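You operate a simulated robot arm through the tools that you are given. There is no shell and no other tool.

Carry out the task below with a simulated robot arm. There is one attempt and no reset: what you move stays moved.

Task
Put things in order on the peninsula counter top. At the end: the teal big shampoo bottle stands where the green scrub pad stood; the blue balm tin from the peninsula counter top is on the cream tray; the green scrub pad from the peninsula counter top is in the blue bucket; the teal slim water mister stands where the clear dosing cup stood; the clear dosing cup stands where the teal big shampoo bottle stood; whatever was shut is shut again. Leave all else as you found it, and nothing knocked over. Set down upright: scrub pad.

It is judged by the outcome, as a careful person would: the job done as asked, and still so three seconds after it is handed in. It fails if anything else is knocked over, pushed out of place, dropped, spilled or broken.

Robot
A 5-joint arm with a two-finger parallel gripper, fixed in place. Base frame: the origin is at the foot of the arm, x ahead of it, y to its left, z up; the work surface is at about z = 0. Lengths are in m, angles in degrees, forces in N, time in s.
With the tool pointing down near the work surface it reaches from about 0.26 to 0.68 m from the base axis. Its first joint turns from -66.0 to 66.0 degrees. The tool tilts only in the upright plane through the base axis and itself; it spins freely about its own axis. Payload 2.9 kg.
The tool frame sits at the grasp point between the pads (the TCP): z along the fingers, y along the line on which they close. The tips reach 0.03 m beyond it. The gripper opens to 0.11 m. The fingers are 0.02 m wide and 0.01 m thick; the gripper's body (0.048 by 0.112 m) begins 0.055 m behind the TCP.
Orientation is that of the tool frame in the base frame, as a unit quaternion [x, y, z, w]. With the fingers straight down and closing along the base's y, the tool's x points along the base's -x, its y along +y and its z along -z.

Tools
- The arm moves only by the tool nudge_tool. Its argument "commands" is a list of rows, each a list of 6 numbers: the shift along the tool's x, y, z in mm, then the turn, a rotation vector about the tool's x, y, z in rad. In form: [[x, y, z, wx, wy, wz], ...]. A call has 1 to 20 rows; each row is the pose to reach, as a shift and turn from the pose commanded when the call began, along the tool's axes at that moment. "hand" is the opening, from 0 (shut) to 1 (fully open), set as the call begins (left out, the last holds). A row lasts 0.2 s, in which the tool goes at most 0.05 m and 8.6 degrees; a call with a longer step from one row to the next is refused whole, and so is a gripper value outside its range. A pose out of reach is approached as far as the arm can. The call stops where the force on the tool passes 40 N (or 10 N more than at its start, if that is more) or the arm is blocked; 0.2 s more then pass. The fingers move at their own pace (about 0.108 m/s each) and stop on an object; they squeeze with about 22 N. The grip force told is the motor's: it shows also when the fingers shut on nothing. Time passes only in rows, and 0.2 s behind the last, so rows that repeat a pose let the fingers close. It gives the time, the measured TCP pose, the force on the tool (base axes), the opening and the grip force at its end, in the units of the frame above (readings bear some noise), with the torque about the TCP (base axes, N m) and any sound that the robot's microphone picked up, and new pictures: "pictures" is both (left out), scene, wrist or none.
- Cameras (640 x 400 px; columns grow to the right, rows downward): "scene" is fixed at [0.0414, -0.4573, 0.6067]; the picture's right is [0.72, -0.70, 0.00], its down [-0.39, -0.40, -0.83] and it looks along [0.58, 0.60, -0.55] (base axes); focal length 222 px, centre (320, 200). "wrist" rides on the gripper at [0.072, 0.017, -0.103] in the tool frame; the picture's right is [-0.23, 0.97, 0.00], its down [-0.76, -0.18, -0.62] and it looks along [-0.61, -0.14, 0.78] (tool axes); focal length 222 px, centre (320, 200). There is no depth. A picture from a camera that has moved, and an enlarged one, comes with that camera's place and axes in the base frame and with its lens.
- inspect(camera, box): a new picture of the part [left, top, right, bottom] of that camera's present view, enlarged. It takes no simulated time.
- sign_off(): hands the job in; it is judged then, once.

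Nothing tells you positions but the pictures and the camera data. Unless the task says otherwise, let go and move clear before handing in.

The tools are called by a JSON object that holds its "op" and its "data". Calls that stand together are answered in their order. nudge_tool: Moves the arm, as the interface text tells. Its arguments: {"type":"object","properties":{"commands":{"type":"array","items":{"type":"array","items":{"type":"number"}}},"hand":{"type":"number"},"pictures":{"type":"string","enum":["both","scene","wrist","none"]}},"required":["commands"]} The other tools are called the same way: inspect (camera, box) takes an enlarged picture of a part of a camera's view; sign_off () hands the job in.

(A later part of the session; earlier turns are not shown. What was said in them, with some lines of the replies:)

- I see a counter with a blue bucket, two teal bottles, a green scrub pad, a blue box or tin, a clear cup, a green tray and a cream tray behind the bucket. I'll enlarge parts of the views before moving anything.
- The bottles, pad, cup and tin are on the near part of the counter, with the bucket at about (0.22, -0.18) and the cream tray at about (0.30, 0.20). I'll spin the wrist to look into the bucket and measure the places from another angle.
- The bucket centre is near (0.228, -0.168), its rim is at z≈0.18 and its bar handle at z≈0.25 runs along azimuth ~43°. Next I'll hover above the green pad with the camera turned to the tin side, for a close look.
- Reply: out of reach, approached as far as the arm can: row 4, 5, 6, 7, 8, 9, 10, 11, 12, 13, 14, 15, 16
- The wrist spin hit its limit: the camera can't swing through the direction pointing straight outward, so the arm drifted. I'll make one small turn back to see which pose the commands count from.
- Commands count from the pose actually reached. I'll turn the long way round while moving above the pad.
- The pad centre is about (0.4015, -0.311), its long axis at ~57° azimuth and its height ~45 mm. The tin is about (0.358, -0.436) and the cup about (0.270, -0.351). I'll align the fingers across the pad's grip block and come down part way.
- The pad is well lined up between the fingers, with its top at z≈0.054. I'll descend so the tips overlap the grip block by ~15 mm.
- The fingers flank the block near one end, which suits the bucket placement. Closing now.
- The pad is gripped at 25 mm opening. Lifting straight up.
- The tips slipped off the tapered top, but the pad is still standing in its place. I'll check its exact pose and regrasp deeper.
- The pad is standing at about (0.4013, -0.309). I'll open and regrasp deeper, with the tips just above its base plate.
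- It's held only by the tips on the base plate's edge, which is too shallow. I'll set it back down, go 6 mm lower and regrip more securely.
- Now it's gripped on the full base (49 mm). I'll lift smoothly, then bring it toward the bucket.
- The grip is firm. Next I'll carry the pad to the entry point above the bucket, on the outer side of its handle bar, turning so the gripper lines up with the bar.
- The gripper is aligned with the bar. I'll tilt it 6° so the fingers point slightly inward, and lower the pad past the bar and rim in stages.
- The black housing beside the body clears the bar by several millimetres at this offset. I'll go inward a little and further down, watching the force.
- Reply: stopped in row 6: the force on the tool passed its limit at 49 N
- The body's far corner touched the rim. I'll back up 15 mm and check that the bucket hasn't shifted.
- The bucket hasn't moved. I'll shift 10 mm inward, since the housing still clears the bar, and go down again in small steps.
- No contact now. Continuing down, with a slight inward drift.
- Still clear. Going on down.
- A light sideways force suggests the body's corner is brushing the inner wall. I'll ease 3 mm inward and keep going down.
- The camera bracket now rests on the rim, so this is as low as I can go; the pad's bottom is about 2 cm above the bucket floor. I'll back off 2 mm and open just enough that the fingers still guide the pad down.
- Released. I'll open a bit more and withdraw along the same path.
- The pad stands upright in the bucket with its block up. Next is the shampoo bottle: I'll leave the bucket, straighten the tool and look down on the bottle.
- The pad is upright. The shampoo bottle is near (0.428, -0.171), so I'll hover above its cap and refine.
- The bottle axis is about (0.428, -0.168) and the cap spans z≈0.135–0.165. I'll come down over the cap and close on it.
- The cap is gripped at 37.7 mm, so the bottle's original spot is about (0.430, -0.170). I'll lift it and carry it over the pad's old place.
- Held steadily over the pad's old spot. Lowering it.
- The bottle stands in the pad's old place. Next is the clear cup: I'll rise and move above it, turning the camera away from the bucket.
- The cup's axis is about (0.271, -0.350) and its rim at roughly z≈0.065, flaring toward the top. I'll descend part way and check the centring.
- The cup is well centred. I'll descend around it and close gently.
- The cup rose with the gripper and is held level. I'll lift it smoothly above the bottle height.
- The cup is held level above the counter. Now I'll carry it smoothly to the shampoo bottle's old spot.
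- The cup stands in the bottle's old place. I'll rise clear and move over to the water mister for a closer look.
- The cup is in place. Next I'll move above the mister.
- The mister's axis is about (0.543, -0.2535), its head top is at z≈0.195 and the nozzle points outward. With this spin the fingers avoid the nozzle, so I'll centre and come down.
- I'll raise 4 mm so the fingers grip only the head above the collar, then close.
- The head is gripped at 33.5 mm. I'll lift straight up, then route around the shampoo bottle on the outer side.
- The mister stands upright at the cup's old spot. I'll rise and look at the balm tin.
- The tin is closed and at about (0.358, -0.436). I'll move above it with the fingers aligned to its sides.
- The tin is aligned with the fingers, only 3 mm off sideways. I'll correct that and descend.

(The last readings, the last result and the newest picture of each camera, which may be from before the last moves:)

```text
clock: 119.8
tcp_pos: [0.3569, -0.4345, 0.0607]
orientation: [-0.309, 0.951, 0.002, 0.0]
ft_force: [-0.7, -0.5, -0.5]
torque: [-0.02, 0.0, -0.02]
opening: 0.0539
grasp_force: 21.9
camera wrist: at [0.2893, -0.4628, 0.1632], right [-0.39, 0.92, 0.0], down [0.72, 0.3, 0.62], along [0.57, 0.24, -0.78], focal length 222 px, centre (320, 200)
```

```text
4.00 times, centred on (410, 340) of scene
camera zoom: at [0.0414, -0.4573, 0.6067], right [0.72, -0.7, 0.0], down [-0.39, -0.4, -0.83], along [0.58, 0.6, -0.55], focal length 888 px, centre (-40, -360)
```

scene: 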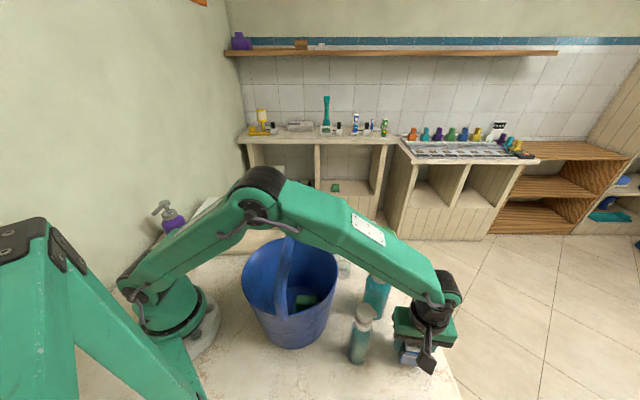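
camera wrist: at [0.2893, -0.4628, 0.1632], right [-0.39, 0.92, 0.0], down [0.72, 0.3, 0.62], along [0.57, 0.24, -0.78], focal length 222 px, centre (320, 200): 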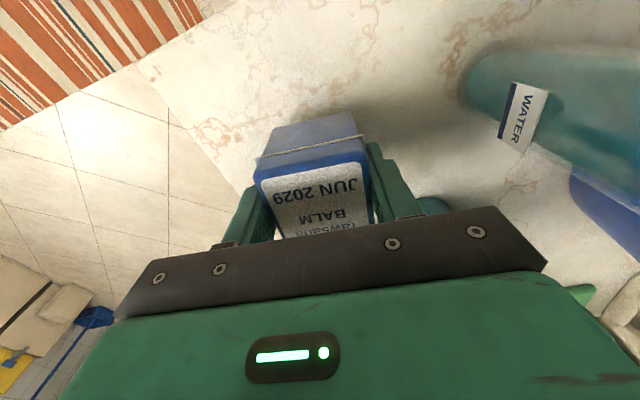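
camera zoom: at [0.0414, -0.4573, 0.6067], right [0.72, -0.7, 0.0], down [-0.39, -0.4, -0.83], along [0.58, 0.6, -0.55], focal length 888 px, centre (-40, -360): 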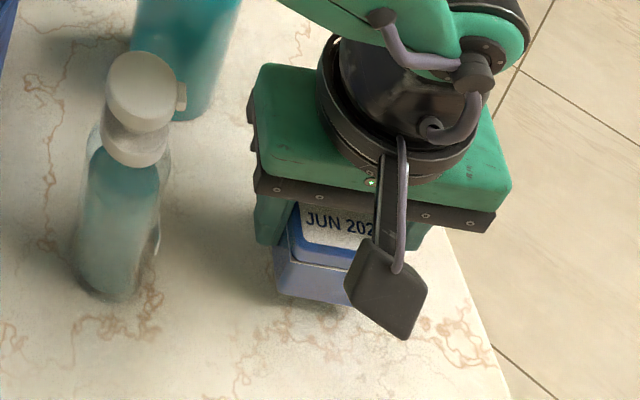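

The tin is held closed and level. I'll lift it high, then swing around toward the cream tray.

{"op": "nudge_tool", "data": {"commands": [[0, 0, -8, 0, 0, 0], [0, 0, -24, 0, 0, 0], [0, 0, -45, 0, 0, 0], [0, 0, -68, 0, 0, 0], [0, 0, -91, 0, 0, 0], [0, 0, -114, 0, 0, 0], [0, 0, -137, 0, 0, 0], [0, 0, -160, 0, 0, 0], [0, 0, -183, 0, 0, 0], [0, 0, -206, 0, 0, 0], [0, 0, -229, 0, 0, 0], [0, 0, -250, 0, 0, 0], [0, 0, -266, 0, 0, 0], [0, 0, -275, 0, 0, 0], [0, 0, -275, 0, 0, 0]]}}

```text
clock: 123.0
tcp_pos: [0.3568, -0.4337, 0.3347]
orientation: [-0.309, 0.951, 0.001, 0.0]
ft_force: [-0.7, 0.6, -2.0]
torque: [0.03, 0.01, -0.01]
opening: 0.0536
grasp_force: 21.8
camera wrist: at [0.2892, -0.4629, 0.4366], right [-0.39, 0.92, 0.0], down [0.72, 0.3, 0.62], along [0.57, 0.24, -0.78], focal length 222 px, centre (320, 200)
```

scene: 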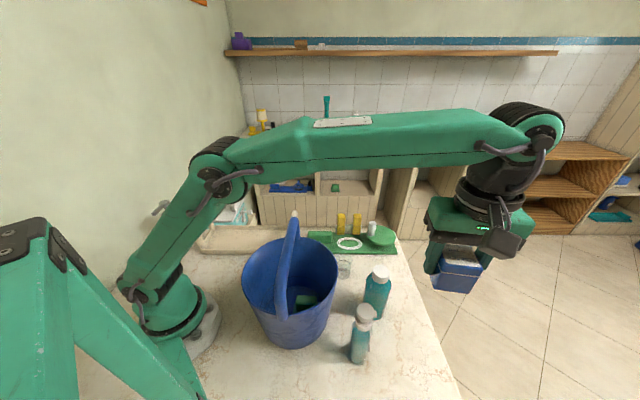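
wrist: 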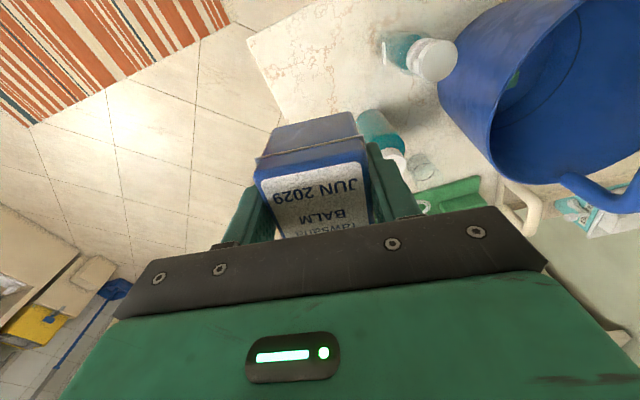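

{"op": "nudge_tool", "data": {"commands": [[-12, 5.5, 0, 0, 0, -0.02], [-30, 14, 0, 0, 0, -0.05], [-50, 25, 0, 0, 0, -0.09], [-72, 38.5, 0, 0, 0, -0.135], [-92, 52, 0, 0, 0, -0.18], [-110, 65.5, 0, 0, 0, -0.225], [-127.1, 79, 0, 0, 0, -0.27], [-144.7, 94.9, 0, 0, 0, -0.315], [-161.3, 111.4, 0, 0, 0, -0.36], [-177.3, 127.4, 0, 0, 0, -0.405], [-192.7, 143.2, 0, 0, 0, -0.45], [-207.1, 159.4, 0, 0, 0, -0.495], [-221.1, 175.3, 0, 0, 0, -0.54], [-234.7, 190.8, 0, 0, 0, -0.585], [-248.1, 206, 0, 0, 0, -0.63], [-261.3, 220.9, 0, 0, 0, -0.67], [-272, 231, 0, 0, 0, -0.69], [-275.8, 234.1, 0, 0, 0, -0.698], [-275.8, 234.1, 0, 0, 0, -0.698]]}}

```text
clock: 127.0
tcp_pos: [0.442, -0.0839, 0.3357]
orientation: [-0.616, 0.788, 0.001, 0.0]
ft_force: [0.6, -0.2, -1.2]
torque: [0.02, -0.02, 0.01]
opening: 0.0538
grasp_force: 22.0
camera wrist: at [0.4083, -0.1498, 0.4373], right [-0.89, 0.46, 0.0], down [0.36, 0.7, 0.62], along [0.28, 0.56, -0.78], focal length 222 px, centre (320, 200)
```

scene: 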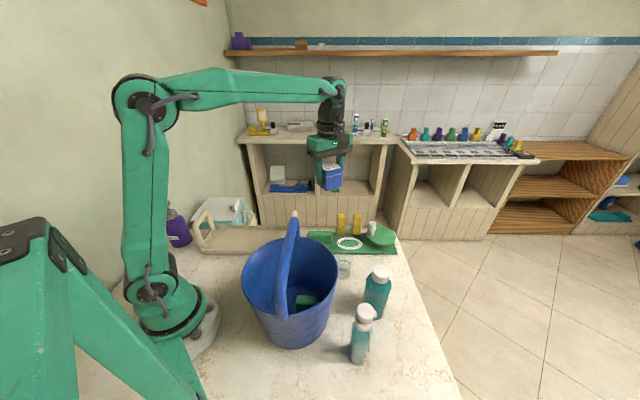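
wrist: 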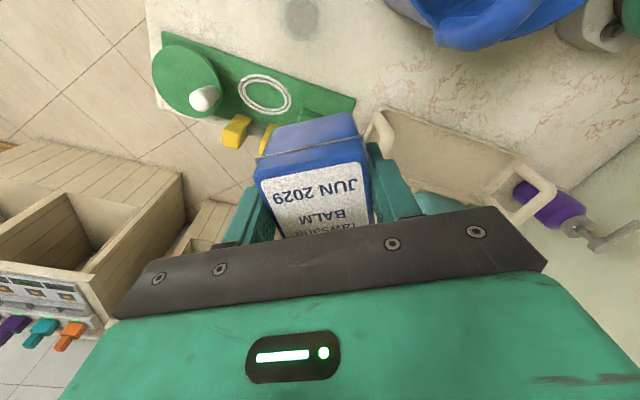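

{"op": "inspect", "data": {"camera": "wrist", "box": [350, 60, 640, 260]}}

{"op": "inspect", "data": {"camera": "scene", "box": [150, 180, 320, 280]}}

```text
2.00 times, centred on (495, 160) of wrist
camera zoom: at [0.4083, -0.1498, 0.4373], right [-0.89, 0.46, 0.0], down [0.36, 0.7, 0.62], along [0.28, 0.56, -0.78], focal length 444 px, centre (-30, 280)
```

zoom: 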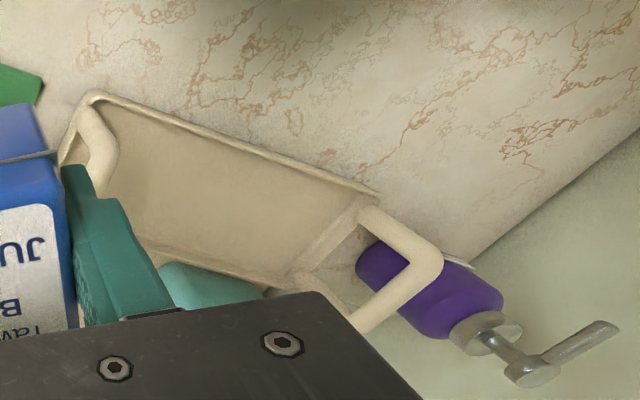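

```text
3.76 times, centred on (235, 230) of scene
camera zoom: at [0.0414, -0.4573, 0.6067], right [0.72, -0.7, 0.0], down [-0.39, -0.4, -0.83], along [0.58, 0.6, -0.55], focal length 836 px, centre (640, 87)
```

zoom: 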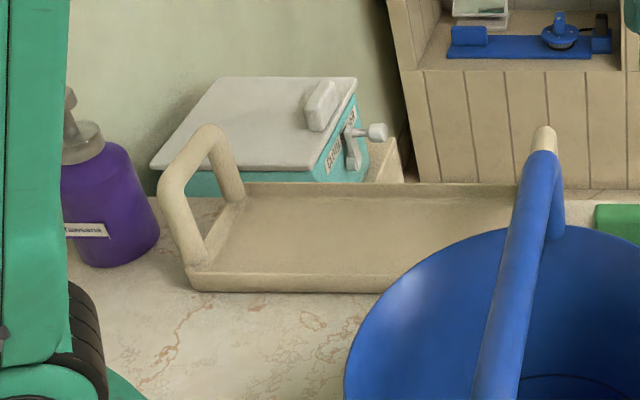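

The tray's floor centre is about (0.30, 0.17) and it is clear. I'll carry the tin there, still high, and align it with the tray.

{"op": "nudge_tool", "data": {"commands": [[-5, 5, 0, 0, 0, -0.03], [-15, 14, 0, 0, 0, -0.09], [-29, 27, 0, 0, 0, -0.16], [-44, 42, 0, 0, 0, -0.23], [-60, 57, 0, 0, 0, -0.31], [-76, 72, 0, 0, 0, -0.39], [-92, 87.5, 0, 0, 0, -0.47], [-108, 103, 0, 0, 0, -0.55], [-124, 118, 0, 0, 0, -0.63], [-140, 133, 0, 0, 0, -0.71], [-156, 148, 0, 0, 0, -0.79], [-172, 163, 0, 0, 0, -0.87], [-186, 176.5, 0, 0, 0, -0.94], [-196, 186, 0, 0, 0, -0.99], [-201.6, 191.4, 0, 0, 0, -1.03], [-201.6, 191.4, 0, 0, 0, -1.03]]}}

{"op": "inspect", "data": {"camera": "wrist", "box": [160, 0, 480, 240]}}

{"op": "inspect", "data": {"camera": "scene", "box": [180, 130, 320, 280]}}

```text
clock: 130.4
tcp_pos: [0.305, 0.1576, 0.3361]
orientation: [0.925, -0.381, 0.0, 0.0]
ft_force: [0.3, -1.0, -1.9]
torque: [-0.01, -0.01, -0.02]
opening: 0.0536
grasp_force: 21.8
camera wrist: at [0.3443, 0.0952, 0.4383], right [-0.85, -0.53, 0.0], down [-0.41, 0.66, 0.62], along [-0.33, 0.53, -0.78], focal length 222 px, centre (320, 200)
```

scene: 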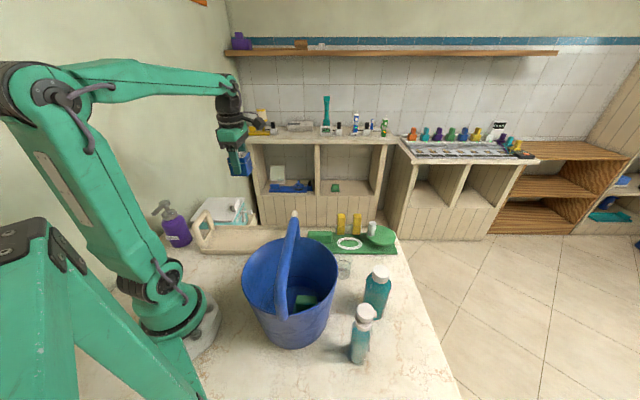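
wrist: 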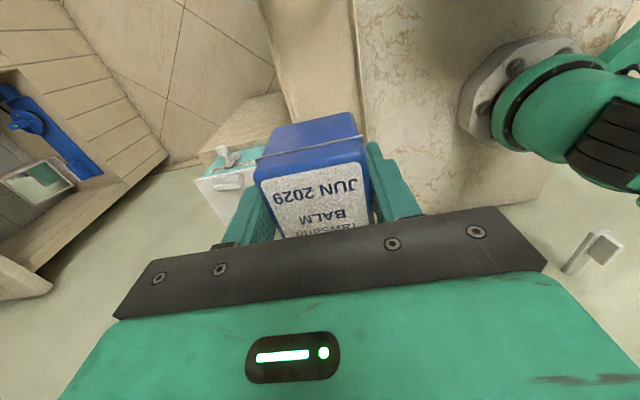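

```text
1.67 times, centred on (320, 120) of wrist
camera zoom: at [0.3443, 0.0952, 0.4383], right [-0.85, -0.53, 0.0], down [-0.41, 0.66, 0.62], along [-0.33, 0.53, -0.78], focal length 370 px, centre (320, 333)
```

zoom: 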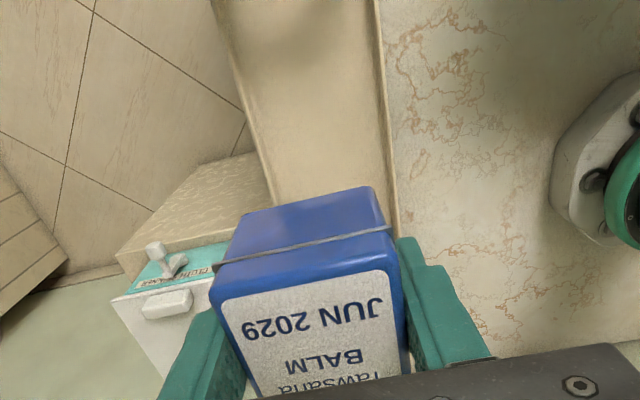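

```text
2.67 times, centred on (250, 205) of scene
camera zoom: at [0.0414, -0.4573, 0.6067], right [0.72, -0.7, 0.0], down [-0.39, -0.4, -0.83], along [0.58, 0.6, -0.55], focal length 592 px, centre (507, 187)
```

zoom: 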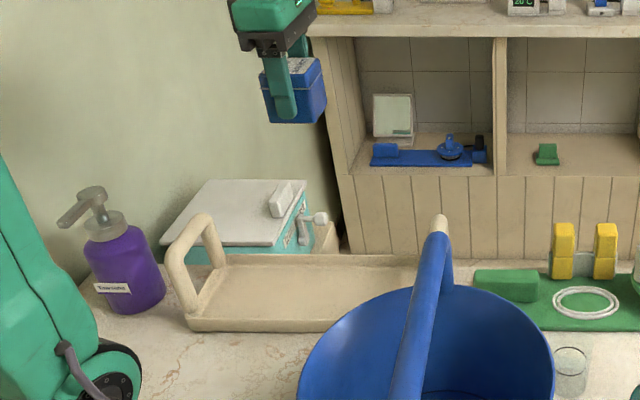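

The tin is centred over the tray. Lowering it.

{"op": "nudge_tool", "data": {"commands": [[0, 0, 10, 0, 0, 0], [0, 0, 30, 0, 0, 0], [0, 0, 55, 0, 0, 0], [0, 0, 80, 0, 0, 0], [0, 0, 105, 0, 0, 0], [0, 0, 130, 0, 0, 0], [0, 0, 155, 0, 0, 0], [0, 0, 180, 0, 0, 0], [0, 0, 205, 0, 0, 0], [0, 0, 228, 0, 0, 0], [0, 0, 248, 0, 0, 0], [0, 0, 262, 0, 0, 0], [0, 0, 272, 0, 0, 0], [0, 0, 276, 0, 0, 0]]}}

{"op": "inspect", "data": {"camera": "scene", "box": [180, 170, 320, 280]}}

```text
clock: 133.4
tcp_pos: [0.3055, 0.1598, 0.0595]
orientation: [0.924, -0.382, 0.0, -0.001]
ft_force: [0.9, -0.2, -0.4]
torque: [0.0, -0.02, -0.01]
opening: 0.0538
grasp_force: 22.2
camera wrist: at [0.3453, 0.0969, 0.1611], right [-0.85, -0.53, 0.0], down [-0.41, 0.66, 0.62], along [-0.33, 0.53, -0.78], focal length 222 px, centre (320, 200)
```

scene: 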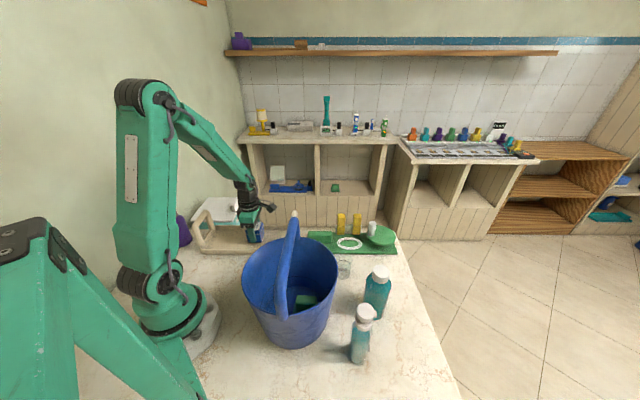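
wrist: 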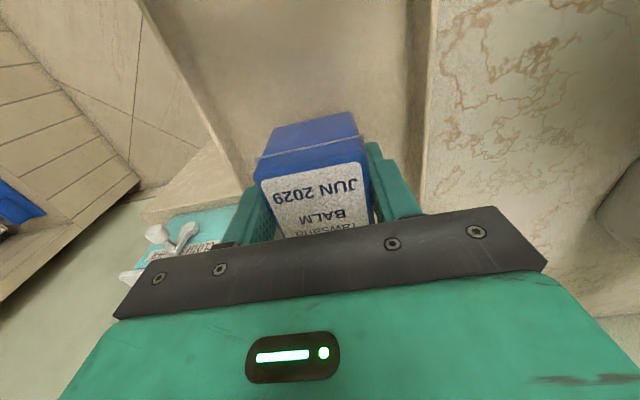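

```text
3.64 times, centred on (250, 225) of scene
camera zoom: at [0.0414, -0.4573, 0.6067], right [0.72, -0.7, 0.0], down [-0.39, -0.4, -0.83], along [0.58, 0.6, -0.55], focal length 807 px, centre (574, 109)
```

zoom: 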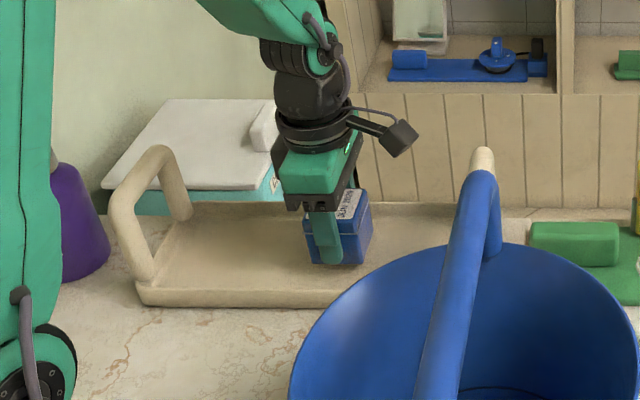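

{"op": "nudge_tool", "data": {"commands": [[0, 0, 2, 0, 0, 0], [0, 0, 4, 0, 0, 0], [0, 0, 5.5, 0, 0, 0]], "pictures": "none"}}

{"op": "nudge_tool", "data": {"commands": [[0, 0, 1, 0, 0, 0], [0, 0, 2, 0, 0, 0]], "pictures": "none"}}

{"op": "nudge_tool", "data": {"commands": [[0, 0, 0.8, 0, 0, 0], [0, 0, 1.5, 0, 0, 0]], "pictures": "none"}}

```text
clock: 134.2
tcp_pos: [0.3041, 0.16, 0.0548]
orientation: [0.924, -0.382, 0.0, 0.001]
ft_force: [0.2, -0.9, -1.3]
torque: [0.04, 0.01, -0.03]
opening: 0.0538
grasp_force: 21.8
```

```text
clock: 134.8
tcp_pos: [0.3045, 0.1598, 0.0513]
orientation: [0.924, -0.382, 0.0, 0.001]
ft_force: [0.1, 0.6, -0.8]
torque: [0.01, 0.05, -0.01]
opening: 0.0538
grasp_force: 21.6
```

```text
clock: 135.4
tcp_pos: [0.3047, 0.1596, 0.0518]
orientation: [0.924, -0.382, 0.0, 0.0]
ft_force: [-0.2, -1.1, -1.6]
torque: [0.01, -0.04, 0.02]
opening: 0.0537
grasp_force: 22.3
```

{"op": "nudge_tool", "data": {"commands": [[0, 0, 0.8, 0, 0, 0], [0, 0, 1.5, 0, 0, 0]], "pictures": "none"}}

{"op": "nudge_tool", "data": {"commands": [[0, 0, 0.8, 0, 0, 0], [0, 0, 1.5, 0, 0, 0]], "pictures": "none"}}

```text
clock: 136.1
tcp_pos: [0.3045, 0.1597, 0.0496]
orientation: [0.924, -0.383, 0.0, 0.0]
ft_force: [-0.6, -0.4, -1.5]
torque: [-0.01, 0.0, 0.02]
opening: 0.0539
grasp_force: 22.2
```

```text
clock: 136.7
tcp_pos: [0.3066, 0.1591, 0.0483]
orientation: [0.924, -0.383, 0.0, 0.0]
ft_force: [-0.4, 0.2, -1.0]
torque: [-0.01, 0.01, -0.01]
opening: 0.0536
grasp_force: 22.2
```

{"op": "nudge_tool", "data": {"commands": [[0, 0, 0.8, 0, 0, 0], [0, 0, 1.5, 0, 0, 0]], "pictures": "none"}}

{"op": "nudge_tool", "data": {"commands": [[0, 0, 0.5, 0, 0, 0], [0, 0, 1, 0, 0, 0]], "pictures": "none"}}

```text
clock: 137.2
tcp_pos: [0.3043, 0.16, 0.0476]
orientation: [0.924, -0.382, 0.0, 0.0]
ft_force: [-4.9, 0.4, 16.0]
torque: [-0.04, 0.17, 0.01]
opening: 0.054
grasp_force: 21.6
```

```text
clock: 137.8
tcp_pos: [0.3056, 0.16, 0.0463]
orientation: [0.924, -0.381, -0.001, 0.0]
ft_force: [-3.4, 1.9, 16.0]
torque: [-0.01, 0.08, 0.01]
opening: 0.0537
grasp_force: 21.6
```

The tin is touching the tray floor. I'll ease off and release.

{"op": "nudge_tool", "data": {"commands": [[0, 0, -0.7, 0, 0, 0], [0, 0, -1.3, 0, 0, 0]], "pictures": "none"}}

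{"op": "nudge_tool", "data": {"commands": [[0, 0, 0, 0, 0, 0], [0, 0, 0, 0, 0, 0], [0, 0, 0, 0, 0, 0], [0, 0, 0, 0, 0, 0]], "hand": 0.7}}

{"op": "inspect", "data": {"camera": "scene", "box": [180, 170, 320, 280]}}

```text
clock: 138.4
tcp_pos: [0.3053, 0.1593, 0.0464]
orientation: [0.924, -0.383, -0.001, 0.001]
ft_force: [-0.1, 0.7, -1.4]
torque: [0.0, -0.01, -0.01]
opening: 0.0538
grasp_force: 22.4
```

```text
clock: 139.4
tcp_pos: [0.3047, 0.1603, 0.0472]
orientation: [0.924, -0.382, 0.0, 0.0]
ft_force: [0.1, -0.7, -0.4]
torque: [0.0, 0.01, -0.01]
opening: 0.0772
grasp_force: 0.0
camera wrist: at [0.3455, 0.0962, 0.1492], right [-0.85, -0.53, 0.0], down [-0.41, 0.66, 0.62], along [-0.33, 0.53, -0.78], focal length 222 px, centre (320, 200)
```

scene: 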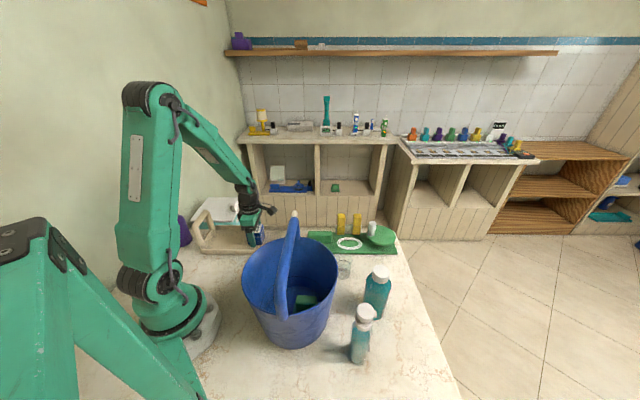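
wrist: 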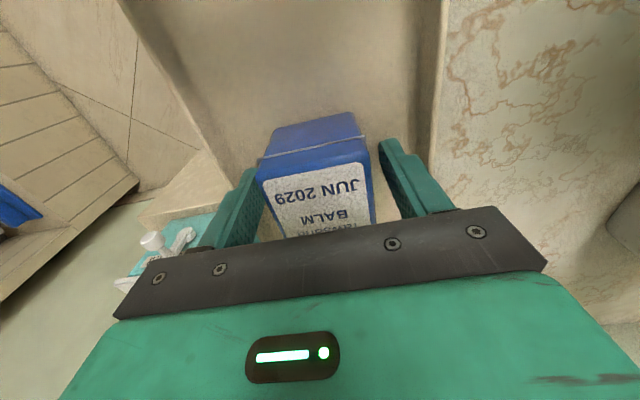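

```text
3.64 times, centred on (250, 225) of scene
camera zoom: at [0.0414, -0.4573, 0.6067], right [0.72, -0.7, 0.0], down [-0.39, -0.4, -0.83], along [0.58, 0.6, -0.55], focal length 807 px, centre (574, 109)
```

zoom: 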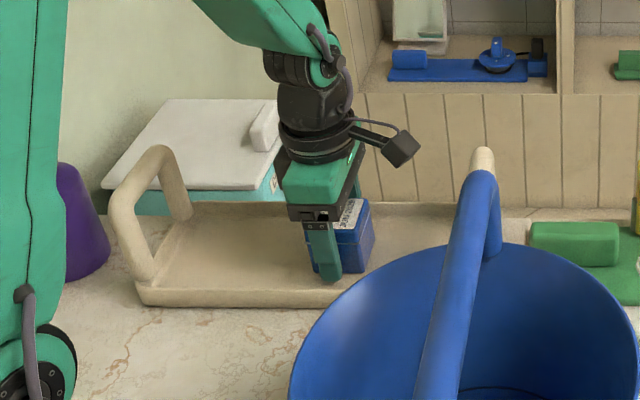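

The tin sits on the tray. I'll rise clear and take final views.

{"op": "nudge_tool", "data": {"commands": [[0, 0, -8, 0, 0, 0], [0, 0, -25, 0, 0, 0], [0, 0, -55, 0, 0, 0], [0, 0, -95, 0, 0, 0], [0, 0, -140, 0, 0, 0], [0, 0, -185, 0, 0, 0], [0, 0, -230, 0, 0, 0], [0, 0, -275, 0, 0, 0], [0, 0, -310, 0, 0, 0], [0, 0, -330, 0, 0, 0], [0, 0, -330, 0, 0, 0]]}}

{"op": "inspect", "data": {"camera": "scene", "box": [160, 160, 320, 280]}}

{"op": "inspect", "data": {"camera": "scene", "box": [300, 220, 460, 380]}}

{"op": "inspect", "data": {"camera": "scene", "box": [235, 220, 345, 350]}}

```text
clock: 141.8
tcp_pos: [0.305, 0.1614, 0.3763]
orientation: [0.925, -0.381, 0.0, 0.0]
ft_force: [0.7, 0.0, 0.5]
torque: [-0.01, 0.0, 0.0]
opening: 0.0768
grasp_force: 0.0
camera wrist: at [0.3447, 0.0977, 0.4784], right [-0.85, -0.53, 0.0], down [-0.41, 0.66, 0.62], along [-0.33, 0.53, -0.78], focal length 222 px, centre (320, 200)
```

scene: 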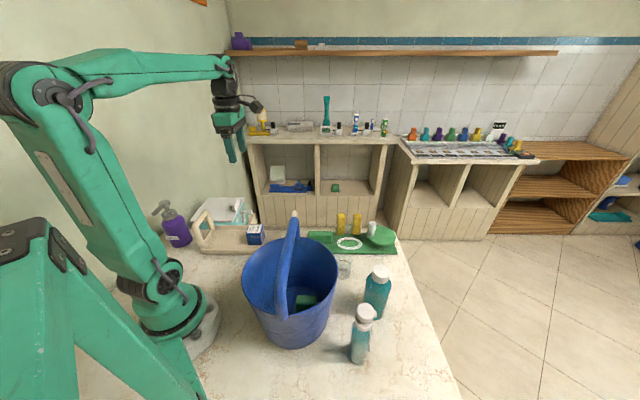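
wrist: 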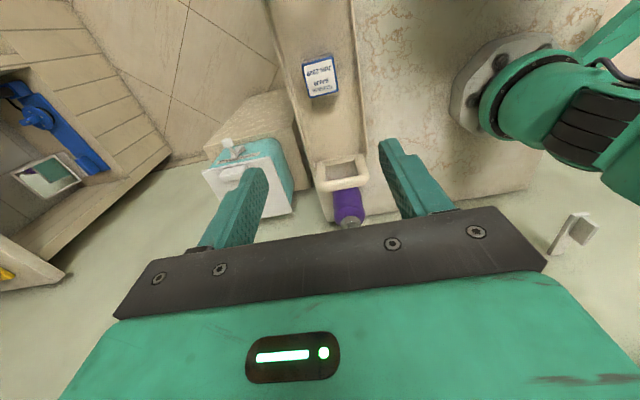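

```text
3.33 times, centred on (240, 220) of scene
camera zoom: at [0.0413, -0.4573, 0.6067], right [0.72, -0.7, 0.0], down [-0.39, -0.4, -0.83], along [0.58, 0.6, -0.55], focal length 740 px, centre (587, 133)
```

zoom: 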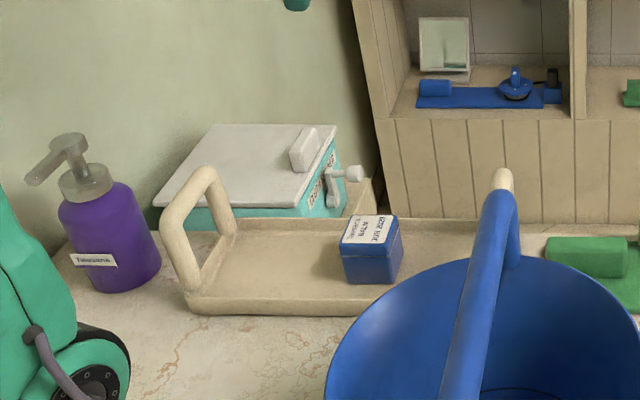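

```text
2.50 times, centred on (380, 300) of scene
camera zoom: at [0.0413, -0.4573, 0.6067], right [0.72, -0.7, 0.0], down [-0.39, -0.4, -0.83], along [0.58, 0.6, -0.55], focal length 555 px, centre (170, -50)
```

zoom: 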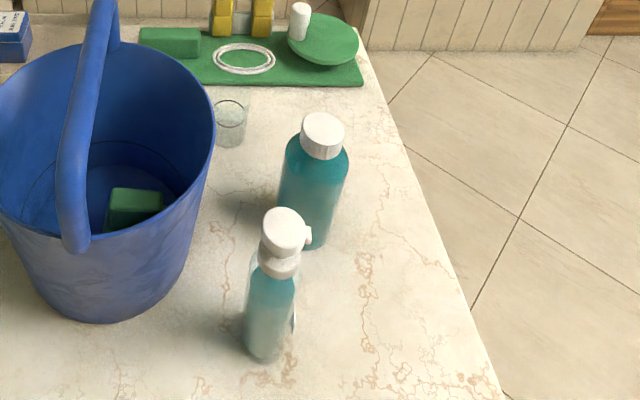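

```text
3.08 times, centred on (290, 285) of scene
camera zoom: at [0.0413, -0.4573, 0.6067], right [0.72, -0.7, 0.0], down [-0.39, -0.4, -0.83], along [0.58, 0.6, -0.55], focal length 683 px, centre (412, -62)
```

zoom: 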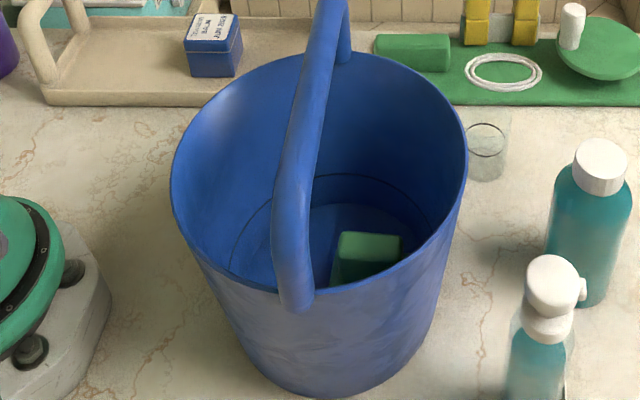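

Final views show every item in its place:
- **Scrub pad:** upright in the bucket, which hasn't shifted.
- **Shampoo bottle:** on the pad's old spot.
- **Cup:** on the shampoo bottle's old spot.
- **Mister:** on the cup's old spot.
- **Balm tin:** closed, on the cream tray.

The gripper is empty and clear, so I'm handing the job in.

{"op": "sign_off", "data": {}}

```text
The job is handed in.
```

The counter is arranged as you asked and the job is handed in. In the last views everything was standing and nothing had been knocked over.

| Item | Where it is now |
|---|---|
| Green scrub pad | Upright in the blue bucket |
| Teal big shampoo bottle | Where the scrub pad stood |
| Clear dosing cup | Where the shampoo bottle stood |
| Teal slim water mister | Where the dosing cup stood |
| Blue balm tin | On the cream tray, lid closed |

I placed the bottle, cup and mister from camera measurements. By those they are within a few millimetres of the marked spots, though my last rough reading of the shampoo bottle was about 1 cm off.

- **Pad drop:** the camera bracket reached the bucket rim before the pad reached the bottom. I released the pad about 2 cm above the bucket floor; it landed upright.
- **First pad grip:** the pad slipped out of my first grip as I lifted, but stayed standing in its place. I then regripped it lower.
- **Bucket contact:** the gripper pressed once on the bucket's rim on the way in, hard enough to trip the force stop. I compared the bucket with its starting position afterwards and it had not moved.

I opened nothing during the job, so nothing needed shutting again.
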